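You operate a simulated robot arm through the tools that you are given. There is no shell and no other tool. Be economical: measure what you need, move in short steps, check, and stop when the job is done.

Carry out the task below with a simulated robot arm. There is one attempt and no reset: what you move stays moved.

TASK
Take the holed stopper from the top of the sample board and put it on the check card.

It is judged by the outcome, as a careful person would: the job done as asked, and still so three seconds after it is handed in. It fails if anything else is knocked over, pushed out of place, dropped, spilled or broken. A push-on lid holds only when it is set on centred and level and pressed home; a screw cap is set on level and turned clockwise until tight.

THE ROBOT
A 7-joint arm with a two-finger parallel gripper, fixed in place. Base frame: the origin is at the foot of the arm, x ahead of it, y to its left, z up; the work surface is at about z = 785. Units: mm, degrees, N and s.
With the tool pointing down near the work surface it reaches from about 220 to 680 mm from the base axis. Its first joint turns from -66.0 to 66.0 degrees. Payload 2.4 kg.
The tool frame sits at the grasp point between the pads (the TCP): z along the fingers, y along the line on which they close. The tips reach 30 mm beyond it. Largest opening 94 mm; finger width 28, thickness 10; the body of the gripper, 50 by 96 mm, starts 55 mm behind the TCP.
Orientation is that of the tool frame in the base frame, as a unit quaternion [w, x, y, z]. With the fingers straight down and closing along the base's y, the tool's x points along the base's -x, its y along +y and its z along -z.

THE INTERFACE
- The arm moves only by the tool servo_tool. Its argument "targets" is a list of rows, each an object of numbers (a shift or turn left out is 0, a gripper value left out holds the last): "dx", "dy", "dz": the shift along the tool's x, y, z in mm; "wx", "wy", "wz": the turn, a rotation vector about the tool's x, y, z in degrees; "hand": the gripper command, from -1 (shut) to 1 (fully open), values between in proportion. In form: [{"dx": .., "dy": .., "dz": .., "wx": .., "wy": .., "wz": .., "hand": ..}, ...]. A call has 1 to 20 rows; each row shifts and turns the commanded pose from where the row before left it, along the tool's axes as they then stand. A row lasts 0.2 s, in which the tool goes at most 50 mm and 8.6 degrees; a call with a longer step from one row to the next is refused whole, and so is a gripper value outside its range. A pose out of reach is approached as far as the arm can. The call stops where the force on the tool passes 40 N (or 10 N more than at its start, if that is more) or the arm is blocked; 0.2 s more then pass. Each finger travels about 153 mm/s and halts on what it meets, pressing with about 33 N; the grip force reading is that of the motor and also rises with nothing between the fingers. The clock runs only during rows and for 0.2 s after the last one: add rows that do not move to give the fingers time. The reply holds the time, the measured pose of the TCP, the force on the tool along the base axes, the opening and the grip force, in the units named above and with some noise.
- Cameras (640 x 400 px; columns grow to the right, rows downward): "scene" is fixed at [17.6, 457.2, 1464.1]; the picture's right is [-0.85, -0.52, 0.00], its down [-0.24, 0.39, -0.89] and it looks along [0.46, -0.76, -0.46] (base axes); focal length 358 px, centre (320, 200). "wrist" rides on the gripper at [-37, 0, -58] in the tool frame; the picture's right is [0.00, -1.00, 0.00], its down [0.97, 0.00, -0.24] and it looks along [0.24, 0.00, 0.97] (tool axes); focal length 218 px, centre (320, 200). There is no depth. A picture from a camera that has moved, and an enlarged one, comes with that camera's place and axes in the base frame and with its lens. The place of the scene camera against the robot may be out by one fixed shift of up to 18 mm in any direction.
- get_image(camera): a new picture of that camera. The clock stands still meanwhile.
- zoom(camera, box): a new picture of the part [left, top, right, bottom] of that camera's present view, enlarged. The clock stands still meanwhile.
- hand_in(): hands the job in; it is judged then, once.

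Go step by step. Nothing tells you positions but the pictures and the camera data: compare them with the known pose of the tool, close in by small moves and look again before you grip or let go. The budget is 90 turns and 36 pictures, counting those below and the enlarged ones. Unless the task says otherwise, let go and move clear before handing in, and close with one line.

The tools are called after "Request:" by a JSON object that holds its "name" and its "arguments". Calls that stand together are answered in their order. servo_tool: Moves the arm, as the interface text tells. Its arguments: {"type":"object","properties":{"targets":{"type":"array"}},"required":["targets"]} The other tools are called the same way: get_image (camera) takes a picture; zoom (camera, box) takes an enlarged picture of a part of a camera's view; hand_in () hands the job in.

At the start:

```text
time: 0.0
ee_pos: [463.2, 32.2, 1101.8]
tcp_rot: [0.001, 0.001, 1.0, 0.0]
contact_force: [0.1, 0.0, -0.5]
finger_gap: 93.9
gripper_force: 0.0
```

scene: 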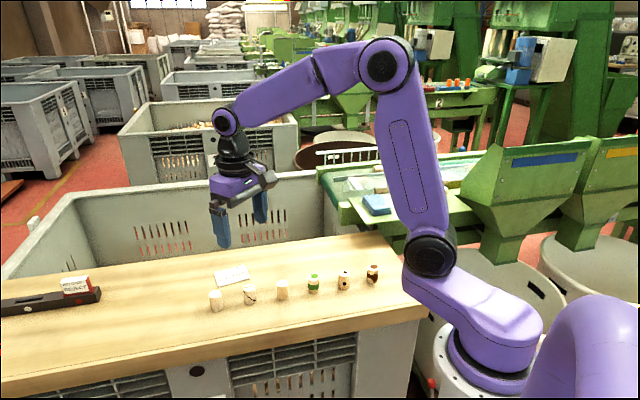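
wrist: 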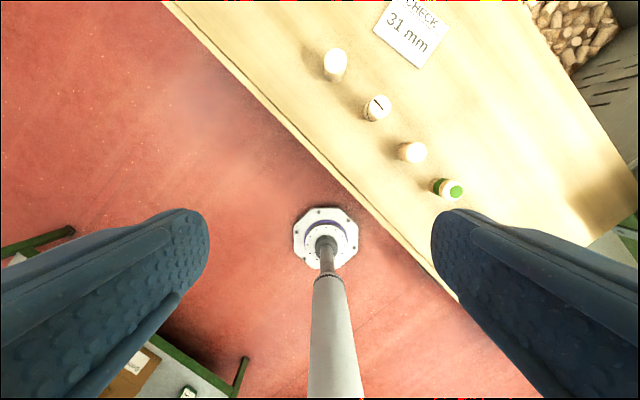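

I see a row of six small stoppers on the table, with a check card nearby. I'll zoom in to find the holed one and the "sample board".

Request:
{"name": "zoom", "arguments": {"camera": "scene", "box": [190, 250, 400, 381]}}

Request:
{"name": "zoom", "arguments": {"camera": "scene", "box": [0, 230, 240, 380]}}

```text
3.05 times, centred on (295, 316) of scene
camera zoom: at [17.6, 457.2, 1464.1], right [-0.85, -0.52, 0.0], down [-0.24, 0.39, -0.89], along [0.46, -0.76, -0.46], focal length 1090 px, centre (396, -152)
```

zoom: 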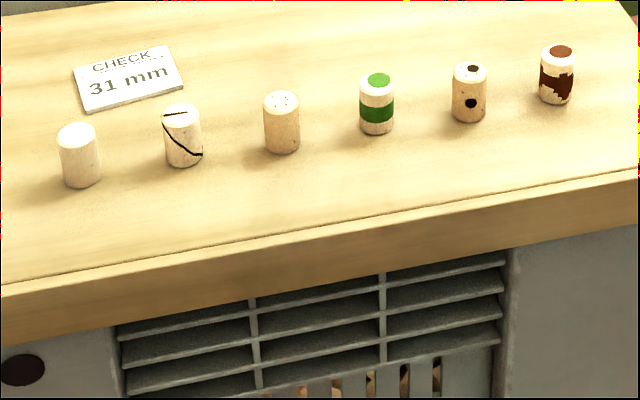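

```text
2.67 times, centred on (120, 305) of scene
camera zoom: at [17.6, 457.2, 1464.1], right [-0.85, -0.52, 0.0], down [-0.24, 0.39, -0.89], along [0.46, -0.76, -0.46], focal length 953 px, centre (853, -80)
```

zoom: 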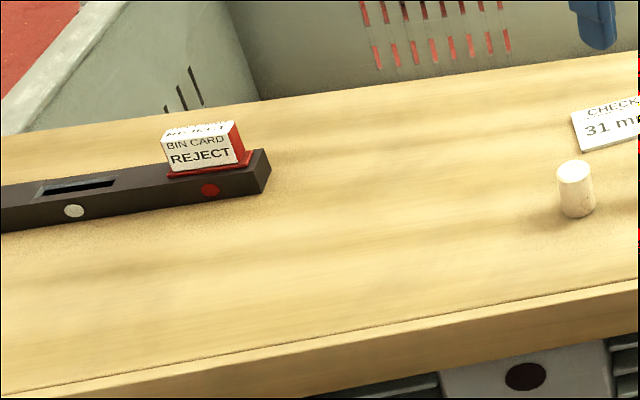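

The row stands straight on the wooden top, and the fifth stopper has the round black holes; I put it near (361, -241), with the card near (667, -120). I'll move above the stopper at height and check with the wrist camera.

Request:
{"name": "servo_tool", "arguments": {"targets": [{"dx": 10.2, "dy": -27.3, "dz": 12}, {"dx": 10.2, "dy": -27.3, "dz": 12}, {"dx": 10.2, "dy": -27.3, "dz": 12}, {"dx": 10.2, "dy": -27.3, "dz": 12}, {"dx": 10.2, "dy": -27.3, "dz": 12}, {"dx": 10.2, "dy": -27.3, "dz": 12}, {"dx": 10.2, "dy": -27.3, "dz": 12}, {"dx": 10.2, "dy": -27.3, "dz": 12}, {"dx": 10.2, "dy": -27.3, "dz": 12}, {"dx": 10.2, "dy": -27.3, "dz": 12}, {"hand": 0.35}, {}]}}

Request:
{"name": "get_image", "arguments": {"camera": "wrist"}}

```text
time: 2.6
ee_pos: [362.4, -241.4, 980.2]
tcp_rot: [0.0, 0.0, 1.0, 0.001]
contact_force: [0.6, 0.0, 0.7]
finger_gap: 63.4
gripper_force: 0.1
```

```text
31 pictures are left
camera wrist: at [398.3, -242.0, 1039.6], right [0.0, -1.0, 0.0], down [-0.97, 0.0, 0.24], along [-0.24, 0.0, -0.97], focal length 218 px, centre (320, 200)
```

wrist: 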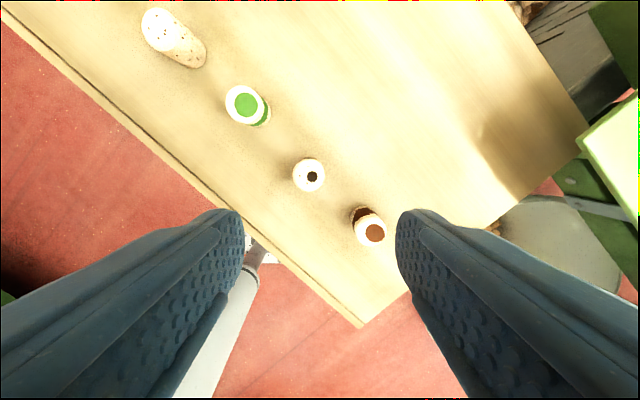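

The fifth stopper shows a dark hole in its top, but the third seems speckled, so I'll zoom in on both before deciding.

Request:
{"name": "zoom", "arguments": {"camera": "wrist", "box": [120, 0, 400, 250]}}

Request:
{"name": "zoom", "arguments": {"camera": "scene", "box": [260, 255, 390, 310]}}

```text
1.60 times, centred on (260, 125) of wrist
camera zoom: at [398.3, -242.0, 1039.6], right [0.0, -1.0, 0.0], down [-0.97, 0.0, 0.24], along [-0.24, 0.0, -0.97], focal length 349 px, centre (416, 320)
```

zoom: 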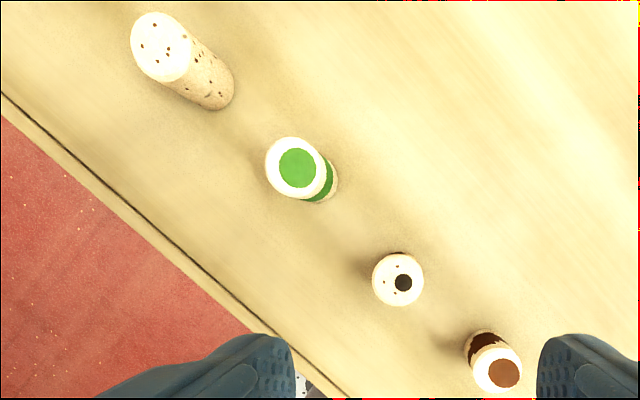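

```text
4.92 times, centred on (325, 282) of scene
camera zoom: at [17.6, 457.2, 1464.1], right [-0.85, -0.52, 0.0], down [-0.24, 0.39, -0.89], along [0.46, -0.76, -0.46], focal length 1760 px, centre (295, -206)
```

zoom: 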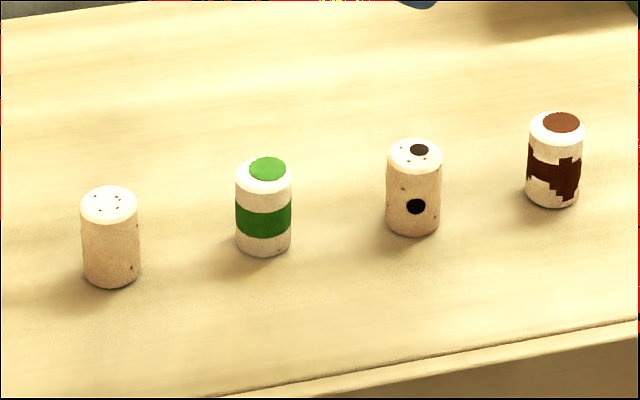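

The fifth is clearly the holed one; the third only has natural pores. I take it at about (370, -231) and will descend to just above it and look again.

Request:
{"name": "servo_tool", "arguments": {"targets": [{"dx": -4, "dy": 5, "dz": 20}, {"dx": -4, "dy": 5, "dz": 20}, {"dz": 20}, {"dz": 20}, {"dz": 12}, {}]}}

Request:
{"name": "get_image", "arguments": {"camera": "wrist"}}

Request:
{"name": "zoom", "arguments": {"camera": "scene", "box": [270, 210, 430, 310]}}

```text
time: 4.0
ee_pos: [370.5, -231.4, 887.9]
tcp_rot: [0.0, 0.0, 1.0, 0.0]
contact_force: [0.3, 0.1, 0.1]
finger_gap: 63.4
gripper_force: 0.1
```

```text
28 pictures are left
camera wrist: at [407.2, -232.8, 947.2], right [0.0, -1.0, 0.0], down [-0.97, 0.0, 0.24], along [-0.24, 0.0, -0.97], focal length 218 px, centre (320, 200)
```

wrist: 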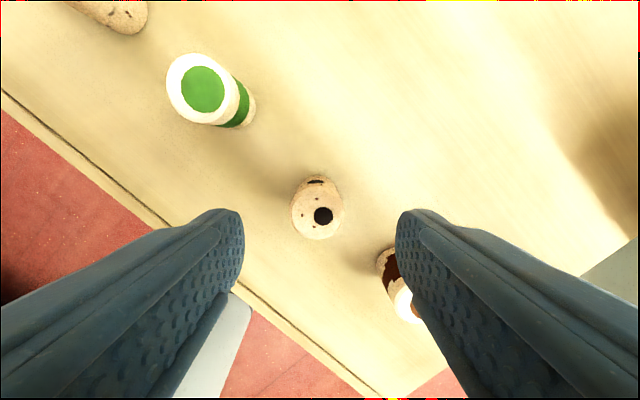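

```text
4.00 times, centred on (350, 260) of scene
camera zoom: at [17.6, 457.2, 1464.1], right [-0.85, -0.52, 0.0], down [-0.24, 0.39, -0.89], along [0.46, -0.76, -0.46], focal length 1430 px, centre (200, -40)
```

zoom: 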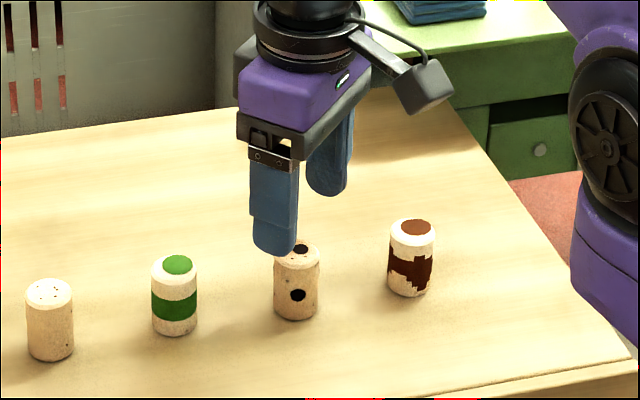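

Both wrist views agree: the stopper is at (370.5, -230.6), top about z 830, about 27 mm wide. I'll narrow the opening for clearance to the brown neighbour and descend to z ≈ 820.

Request:
{"name": "servo_tool", "arguments": {"targets": [{"dy": 0.8, "hand": 0.05}, {}, {"dz": 12}, {"dz": 12}, {"dz": 12}, {"dz": 12}, {"dz": 10}, {"dz": 9}, {}]}}

Request:
{"name": "get_image", "arguments": {"camera": "wrist"}}

```text
time: 6.0
ee_pos: [372.3, -229.4, 823.2]
tcp_rot: [0.0, 0.0, 1.0, 0.0]
contact_force: [0.8, -0.6, -0.2]
finger_gap: 49.3
gripper_force: 0.0
```

```text
26 pictures are left
camera wrist: at [407.7, -231.0, 881.0], right [0.0, -1.0, 0.0], down [-0.97, 0.0, 0.24], along [-0.24, 0.0, -0.97], focal length 218 px, centre (320, 200)
```

wrist: 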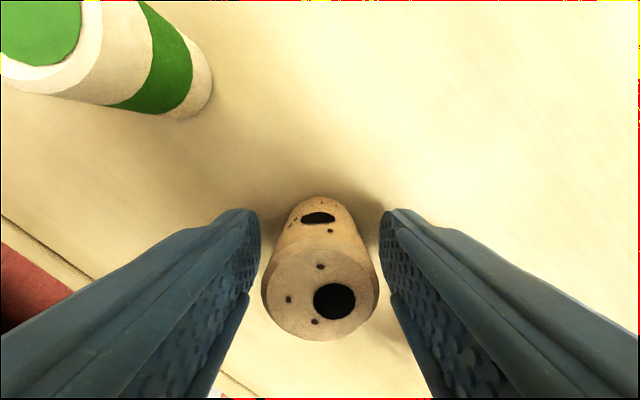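

The stopper is centred between the pads with the neighbours clear. I'll close the fingers.

Request:
{"name": "servo_tool", "arguments": {"targets": [{"dz": 2, "hand": -1}, {}, {}, {}]}}

```text
time: 7.0
ee_pos: [371.2, -229.4, 820.3]
tcp_rot: [0.001, 0.001, 1.0, -0.001]
contact_force: [-1.2, 3.3, 32.4]
finger_gap: 29.0
gripper_force: 32.8
```

The grip closed at 29 mm, but there is an upward 32 N force, so something is bearing on the table. I'll lift slightly and check.

Request:
{"name": "servo_tool", "arguments": {"targets": [{"dz": -3}, {"dz": -5}, {"dz": -10}, {"dz": -10}, {}]}}

Request:
{"name": "get_image", "arguments": {"camera": "wrist"}}

Request:
{"name": "zoom", "arguments": {"camera": "scene", "box": [270, 210, 430, 310]}}

```text
time: 8.2
ee_pos: [368.9, -229.7, 848.1]
tcp_rot: [0.0, 0.001, 1.0, 0.001]
contact_force: [-0.4, 0.7, 0.4]
finger_gap: 29.3
gripper_force: 32.9
```

```text
25 pictures are left
camera wrist: at [406.8, -231.5, 907.1], right [0.0, -1.0, 0.0], down [-0.97, 0.0, 0.24], along [-0.24, 0.0, -0.97], focal length 218 px, centre (320, 200)
```

wrist: 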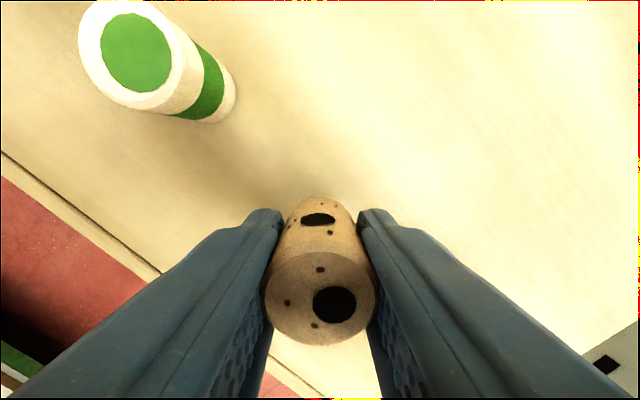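

```text
4.00 times, centred on (350, 260) of scene
camera zoom: at [17.6, 457.2, 1464.1], right [-0.85, -0.52, 0.0], down [-0.24, 0.39, -0.89], along [0.46, -0.76, -0.46], focal length 1430 px, centre (200, -40)
```

zoom: 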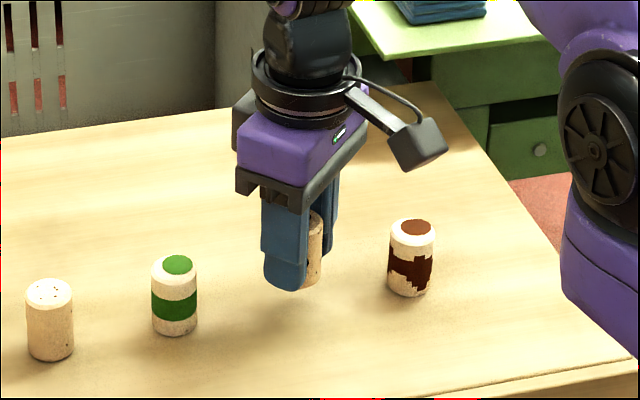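

The stopper is held cleanly. Correcting the scene offset from the known stopper position, the card is near (676, -109), at the reach limit; I'll lift and travel to short of it, then look.

Request:
{"name": "servo_tool", "arguments": {"targets": [{"dz": -24}, {"dz": -24}, {"dz": -24}, {"dz": -10}, {"dx": -27, "dy": 12.5}, {"dx": -27, "dy": 12.5}, {"dx": -27, "dy": 12.5}, {"dx": -27, "dy": 12.5}, {"dx": -27, "dy": 12.5}, {"dx": -27, "dy": 12.5}, {"dx": -27, "dy": 12.5}, {"dx": -27, "dy": 12.5}, {"dx": -27, "dy": 12.5}, {"dx": -27, "dy": 12.5}, {}, {}]}}

Request:
{"name": "get_image", "arguments": {"camera": "wrist"}}

```text
time: 11.6
ee_pos: [639.5, -104.8, 930.3]
tcp_rot: [0.0, -0.001, 1.0, 0.001]
contact_force: [0.1, -0.2, 0.1]
finger_gap: 29.2
gripper_force: 33.2
```

```text
23 pictures are left
camera wrist: at [676.8, -107.1, 987.9], right [0.0, -1.0, 0.0], down [-0.97, 0.0, 0.24], along [-0.24, 0.0, -0.97], focal length 218 px, centre (320, 200)
```

wrist: 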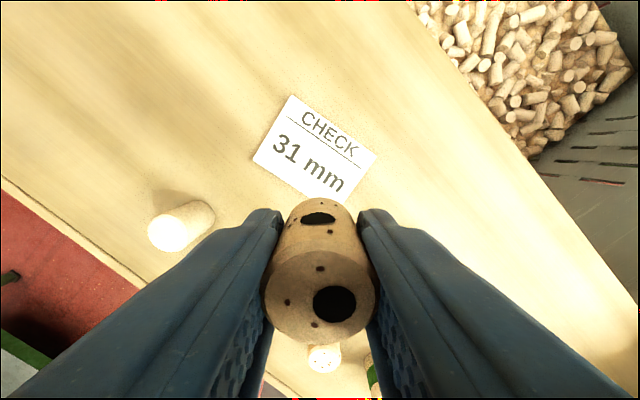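

The card centre measures (667, -102), radius 675, so it is reachable. I'll move over it and descend to about 30 mm above.

Request:
{"name": "servo_tool", "arguments": {"targets": [{"dx": -14, "dy": 1.6}, {"dx": -13.5, "dy": 1.6}, {"dz": 20}, {"dz": 20}, {"dz": 20}, {"dz": 15}, {}, {}]}}

Request:
{"name": "get_image", "arguments": {"camera": "wrist"}}

Request:
{"name": "zoom", "arguments": {"camera": "scene", "box": [170, 210, 330, 310]}}

```text
time: 13.4
ee_pos: [667.4, -102.2, 854.6]
tcp_rot: [0.0, 0.0, 1.0, 0.001]
contact_force: [0.1, 0.3, -0.2]
finger_gap: 28.9
gripper_force: 32.9
```

```text
22 pictures are left
camera wrist: at [704.4, -103.8, 913.0], right [0.0, -1.0, 0.0], down [-0.97, 0.0, 0.24], along [-0.24, 0.0, -0.97], focal length 218 px, centre (320, 200)
```

wrist: 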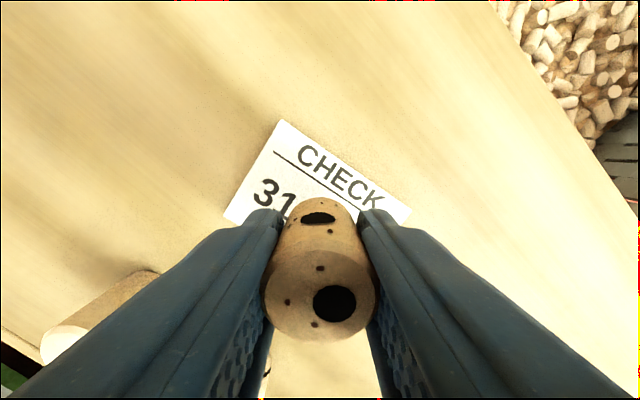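

```text
4.00 times, centred on (250, 260) of scene
camera zoom: at [17.6, 457.2, 1464.1], right [-0.85, -0.52, 0.0], down [-0.24, 0.39, -0.89], along [0.46, -0.76, -0.46], focal length 1430 px, centre (600, -40)
```

zoom: 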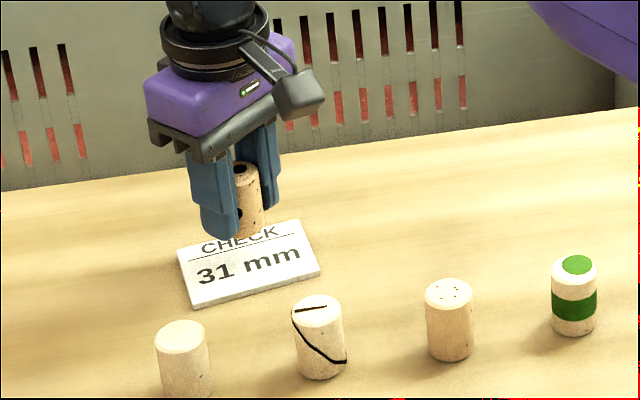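

The stopper is over the card centre within about 3 mm. I'll shift 2 mm back and lower gently toward contact.

Request:
{"name": "servo_tool", "arguments": {"targets": [{"dx": 2, "dz": 8}, {"dz": 8}, {"dz": 6}, {"dz": 3}, {}, {}]}}

```text
time: 14.8
ee_pos: [665.9, -102.7, 829.5]
tcp_rot: [0.0, 0.0, 1.0, 0.001]
contact_force: [0.5, 0.8, -0.2]
finger_gap: 29.1
gripper_force: 33.2
```

There is no contact yet at z 829.5. I'll continue in 1–2 mm steps.

Request:
{"name": "servo_tool", "arguments": {"targets": [{"dz": 1.5}, {"dz": 1}, {}]}}

Request:
{"name": "zoom", "arguments": {"camera": "scene", "box": [200, 240, 280, 290]}}

```text
time: 15.6
ee_pos: [666.4, -103.4, 827.4]
tcp_rot: [-0.001, 0.0, 1.0, -0.001]
contact_force: [-0.5, 0.4, 0.9]
finger_gap: 29.0
gripper_force: 32.8
```

```text
8.00 times, centred on (240, 265) of scene
camera zoom: at [17.6, 457.2, 1464.1], right [-0.85, -0.52, 0.0], down [-0.24, 0.39, -0.89], along [0.46, -0.76, -0.46], focal length 2860 px, centre (960, -320)
```

zoom: 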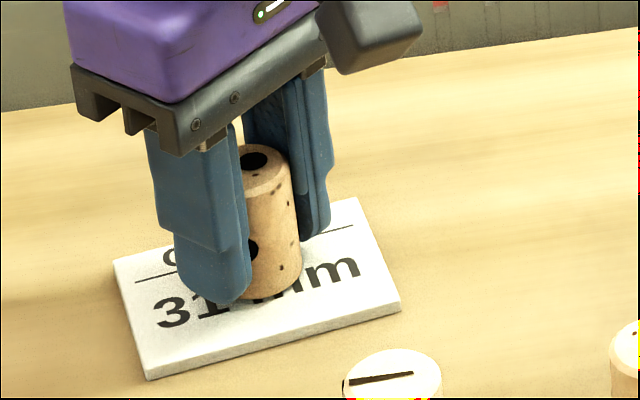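

Well placed over the card and very close to it. I'll step down 1 mm at a time until contact shows.

Request:
{"name": "servo_tool", "arguments": {"targets": [{"dz": 1}, {}]}}

Request:
{"name": "servo_tool", "arguments": {"targets": [{"dz": 1}, {}]}}

```text
time: 16.2
ee_pos: [666.1, -102.4, 826.7]
tcp_rot: [0.0, 0.0, 1.0, 0.0]
contact_force: [0.7, 0.6, -0.3]
finger_gap: 29.1
gripper_force: 33.2
```

```text
time: 16.8
ee_pos: [665.2, -101.5, 825.4]
tcp_rot: [0.001, 0.0, 1.0, 0.0]
contact_force: [0.0, -0.4, 3.9]
finger_gap: 29.0
gripper_force: 33.1
```

Light contact (about 4 N) at z 825.4: the stopper is resting on the card. I'll open gradually and check.

Request:
{"name": "servo_tool", "arguments": {"targets": [{"hand": -0.35}, {"hand": -0.28}, {"hand": -0.15}, {"hand": 0.05}, {"hand": 0.2}, {}]}}

Request:
{"name": "get_image", "arguments": {"camera": "wrist"}}

```text
time: 18.2
ee_pos: [666.3, -101.7, 825.5]
tcp_rot: [0.0, -0.001, 1.0, 0.0]
contact_force: [-0.4, -0.3, -0.8]
finger_gap: 56.4
gripper_force: 0.0
```

```text
19 pictures are left
camera wrist: at [701.9, -103.5, 884.9], right [0.0, -1.0, 0.0], down [-0.97, 0.0, 0.24], along [-0.24, 0.0, -0.97], focal length 218 px, centre (320, 200)
```

wrist: 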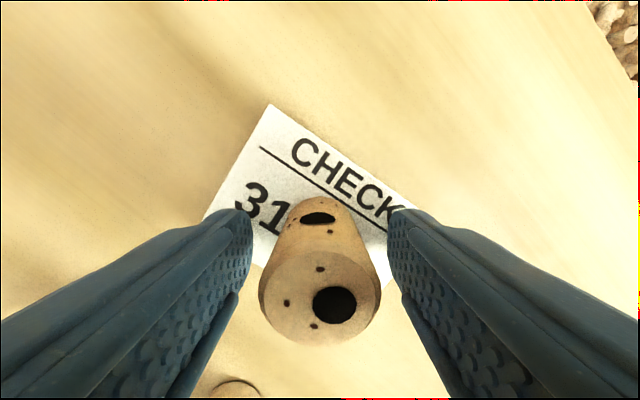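

The stopper stands free on the card. I'll go straight up, clear of it, and check.

Request:
{"name": "servo_tool", "arguments": {"targets": [{"dz": -8}, {"dz": -15}, {"dz": -20}, {"dz": -25}, {"dz": -25}, {"dz": -25}, {"dx": 15}, {}, {}]}}

Request:
{"name": "zoom", "arguments": {"camera": "scene", "box": [190, 240, 400, 371]}}

Request:
{"name": "get_image", "arguments": {"camera": "wrist"}}

```text
time: 20.2
ee_pos: [650.8, -102.4, 944.5]
tcp_rot: [0.0, 0.0, 1.0, -0.001]
contact_force: [0.3, -1.0, -0.4]
finger_gap: 56.3
gripper_force: 0.1
```

```text
3.05 times, centred on (295, 306) of scene
camera zoom: at [17.6, 457.2, 1464.1], right [-0.85, -0.52, 0.0], down [-0.24, 0.39, -0.89], along [0.46, -0.76, -0.46], focal length 1090 px, centre (396, -122)
```

zoom: 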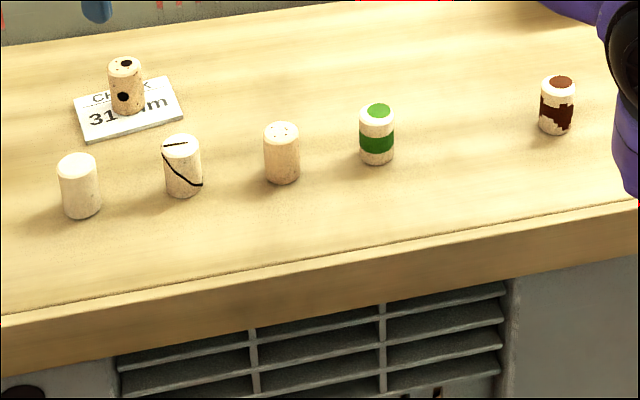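

```text
17 pictures are left
camera wrist: at [687.4, -103.8, 1002.7], right [0.0, -1.0, 0.0], down [-0.97, 0.0, 0.24], along [-0.24, 0.0, -0.97], focal length 218 px, centre (320, 200)
```

wrist: 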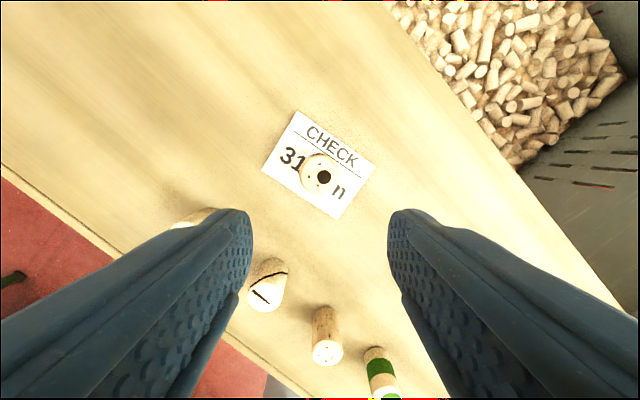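

The holed stopper stands upright in the middle of the check card, the other stoppers and the card are where they were, and the arm is clear. I'm handing in.

Request:
{"name": "hand_in", "arguments": {}}

```text
The job is handed in.
```

The holed stopper is standing upright on the check card, nothing else was moved, and the job is handed in.
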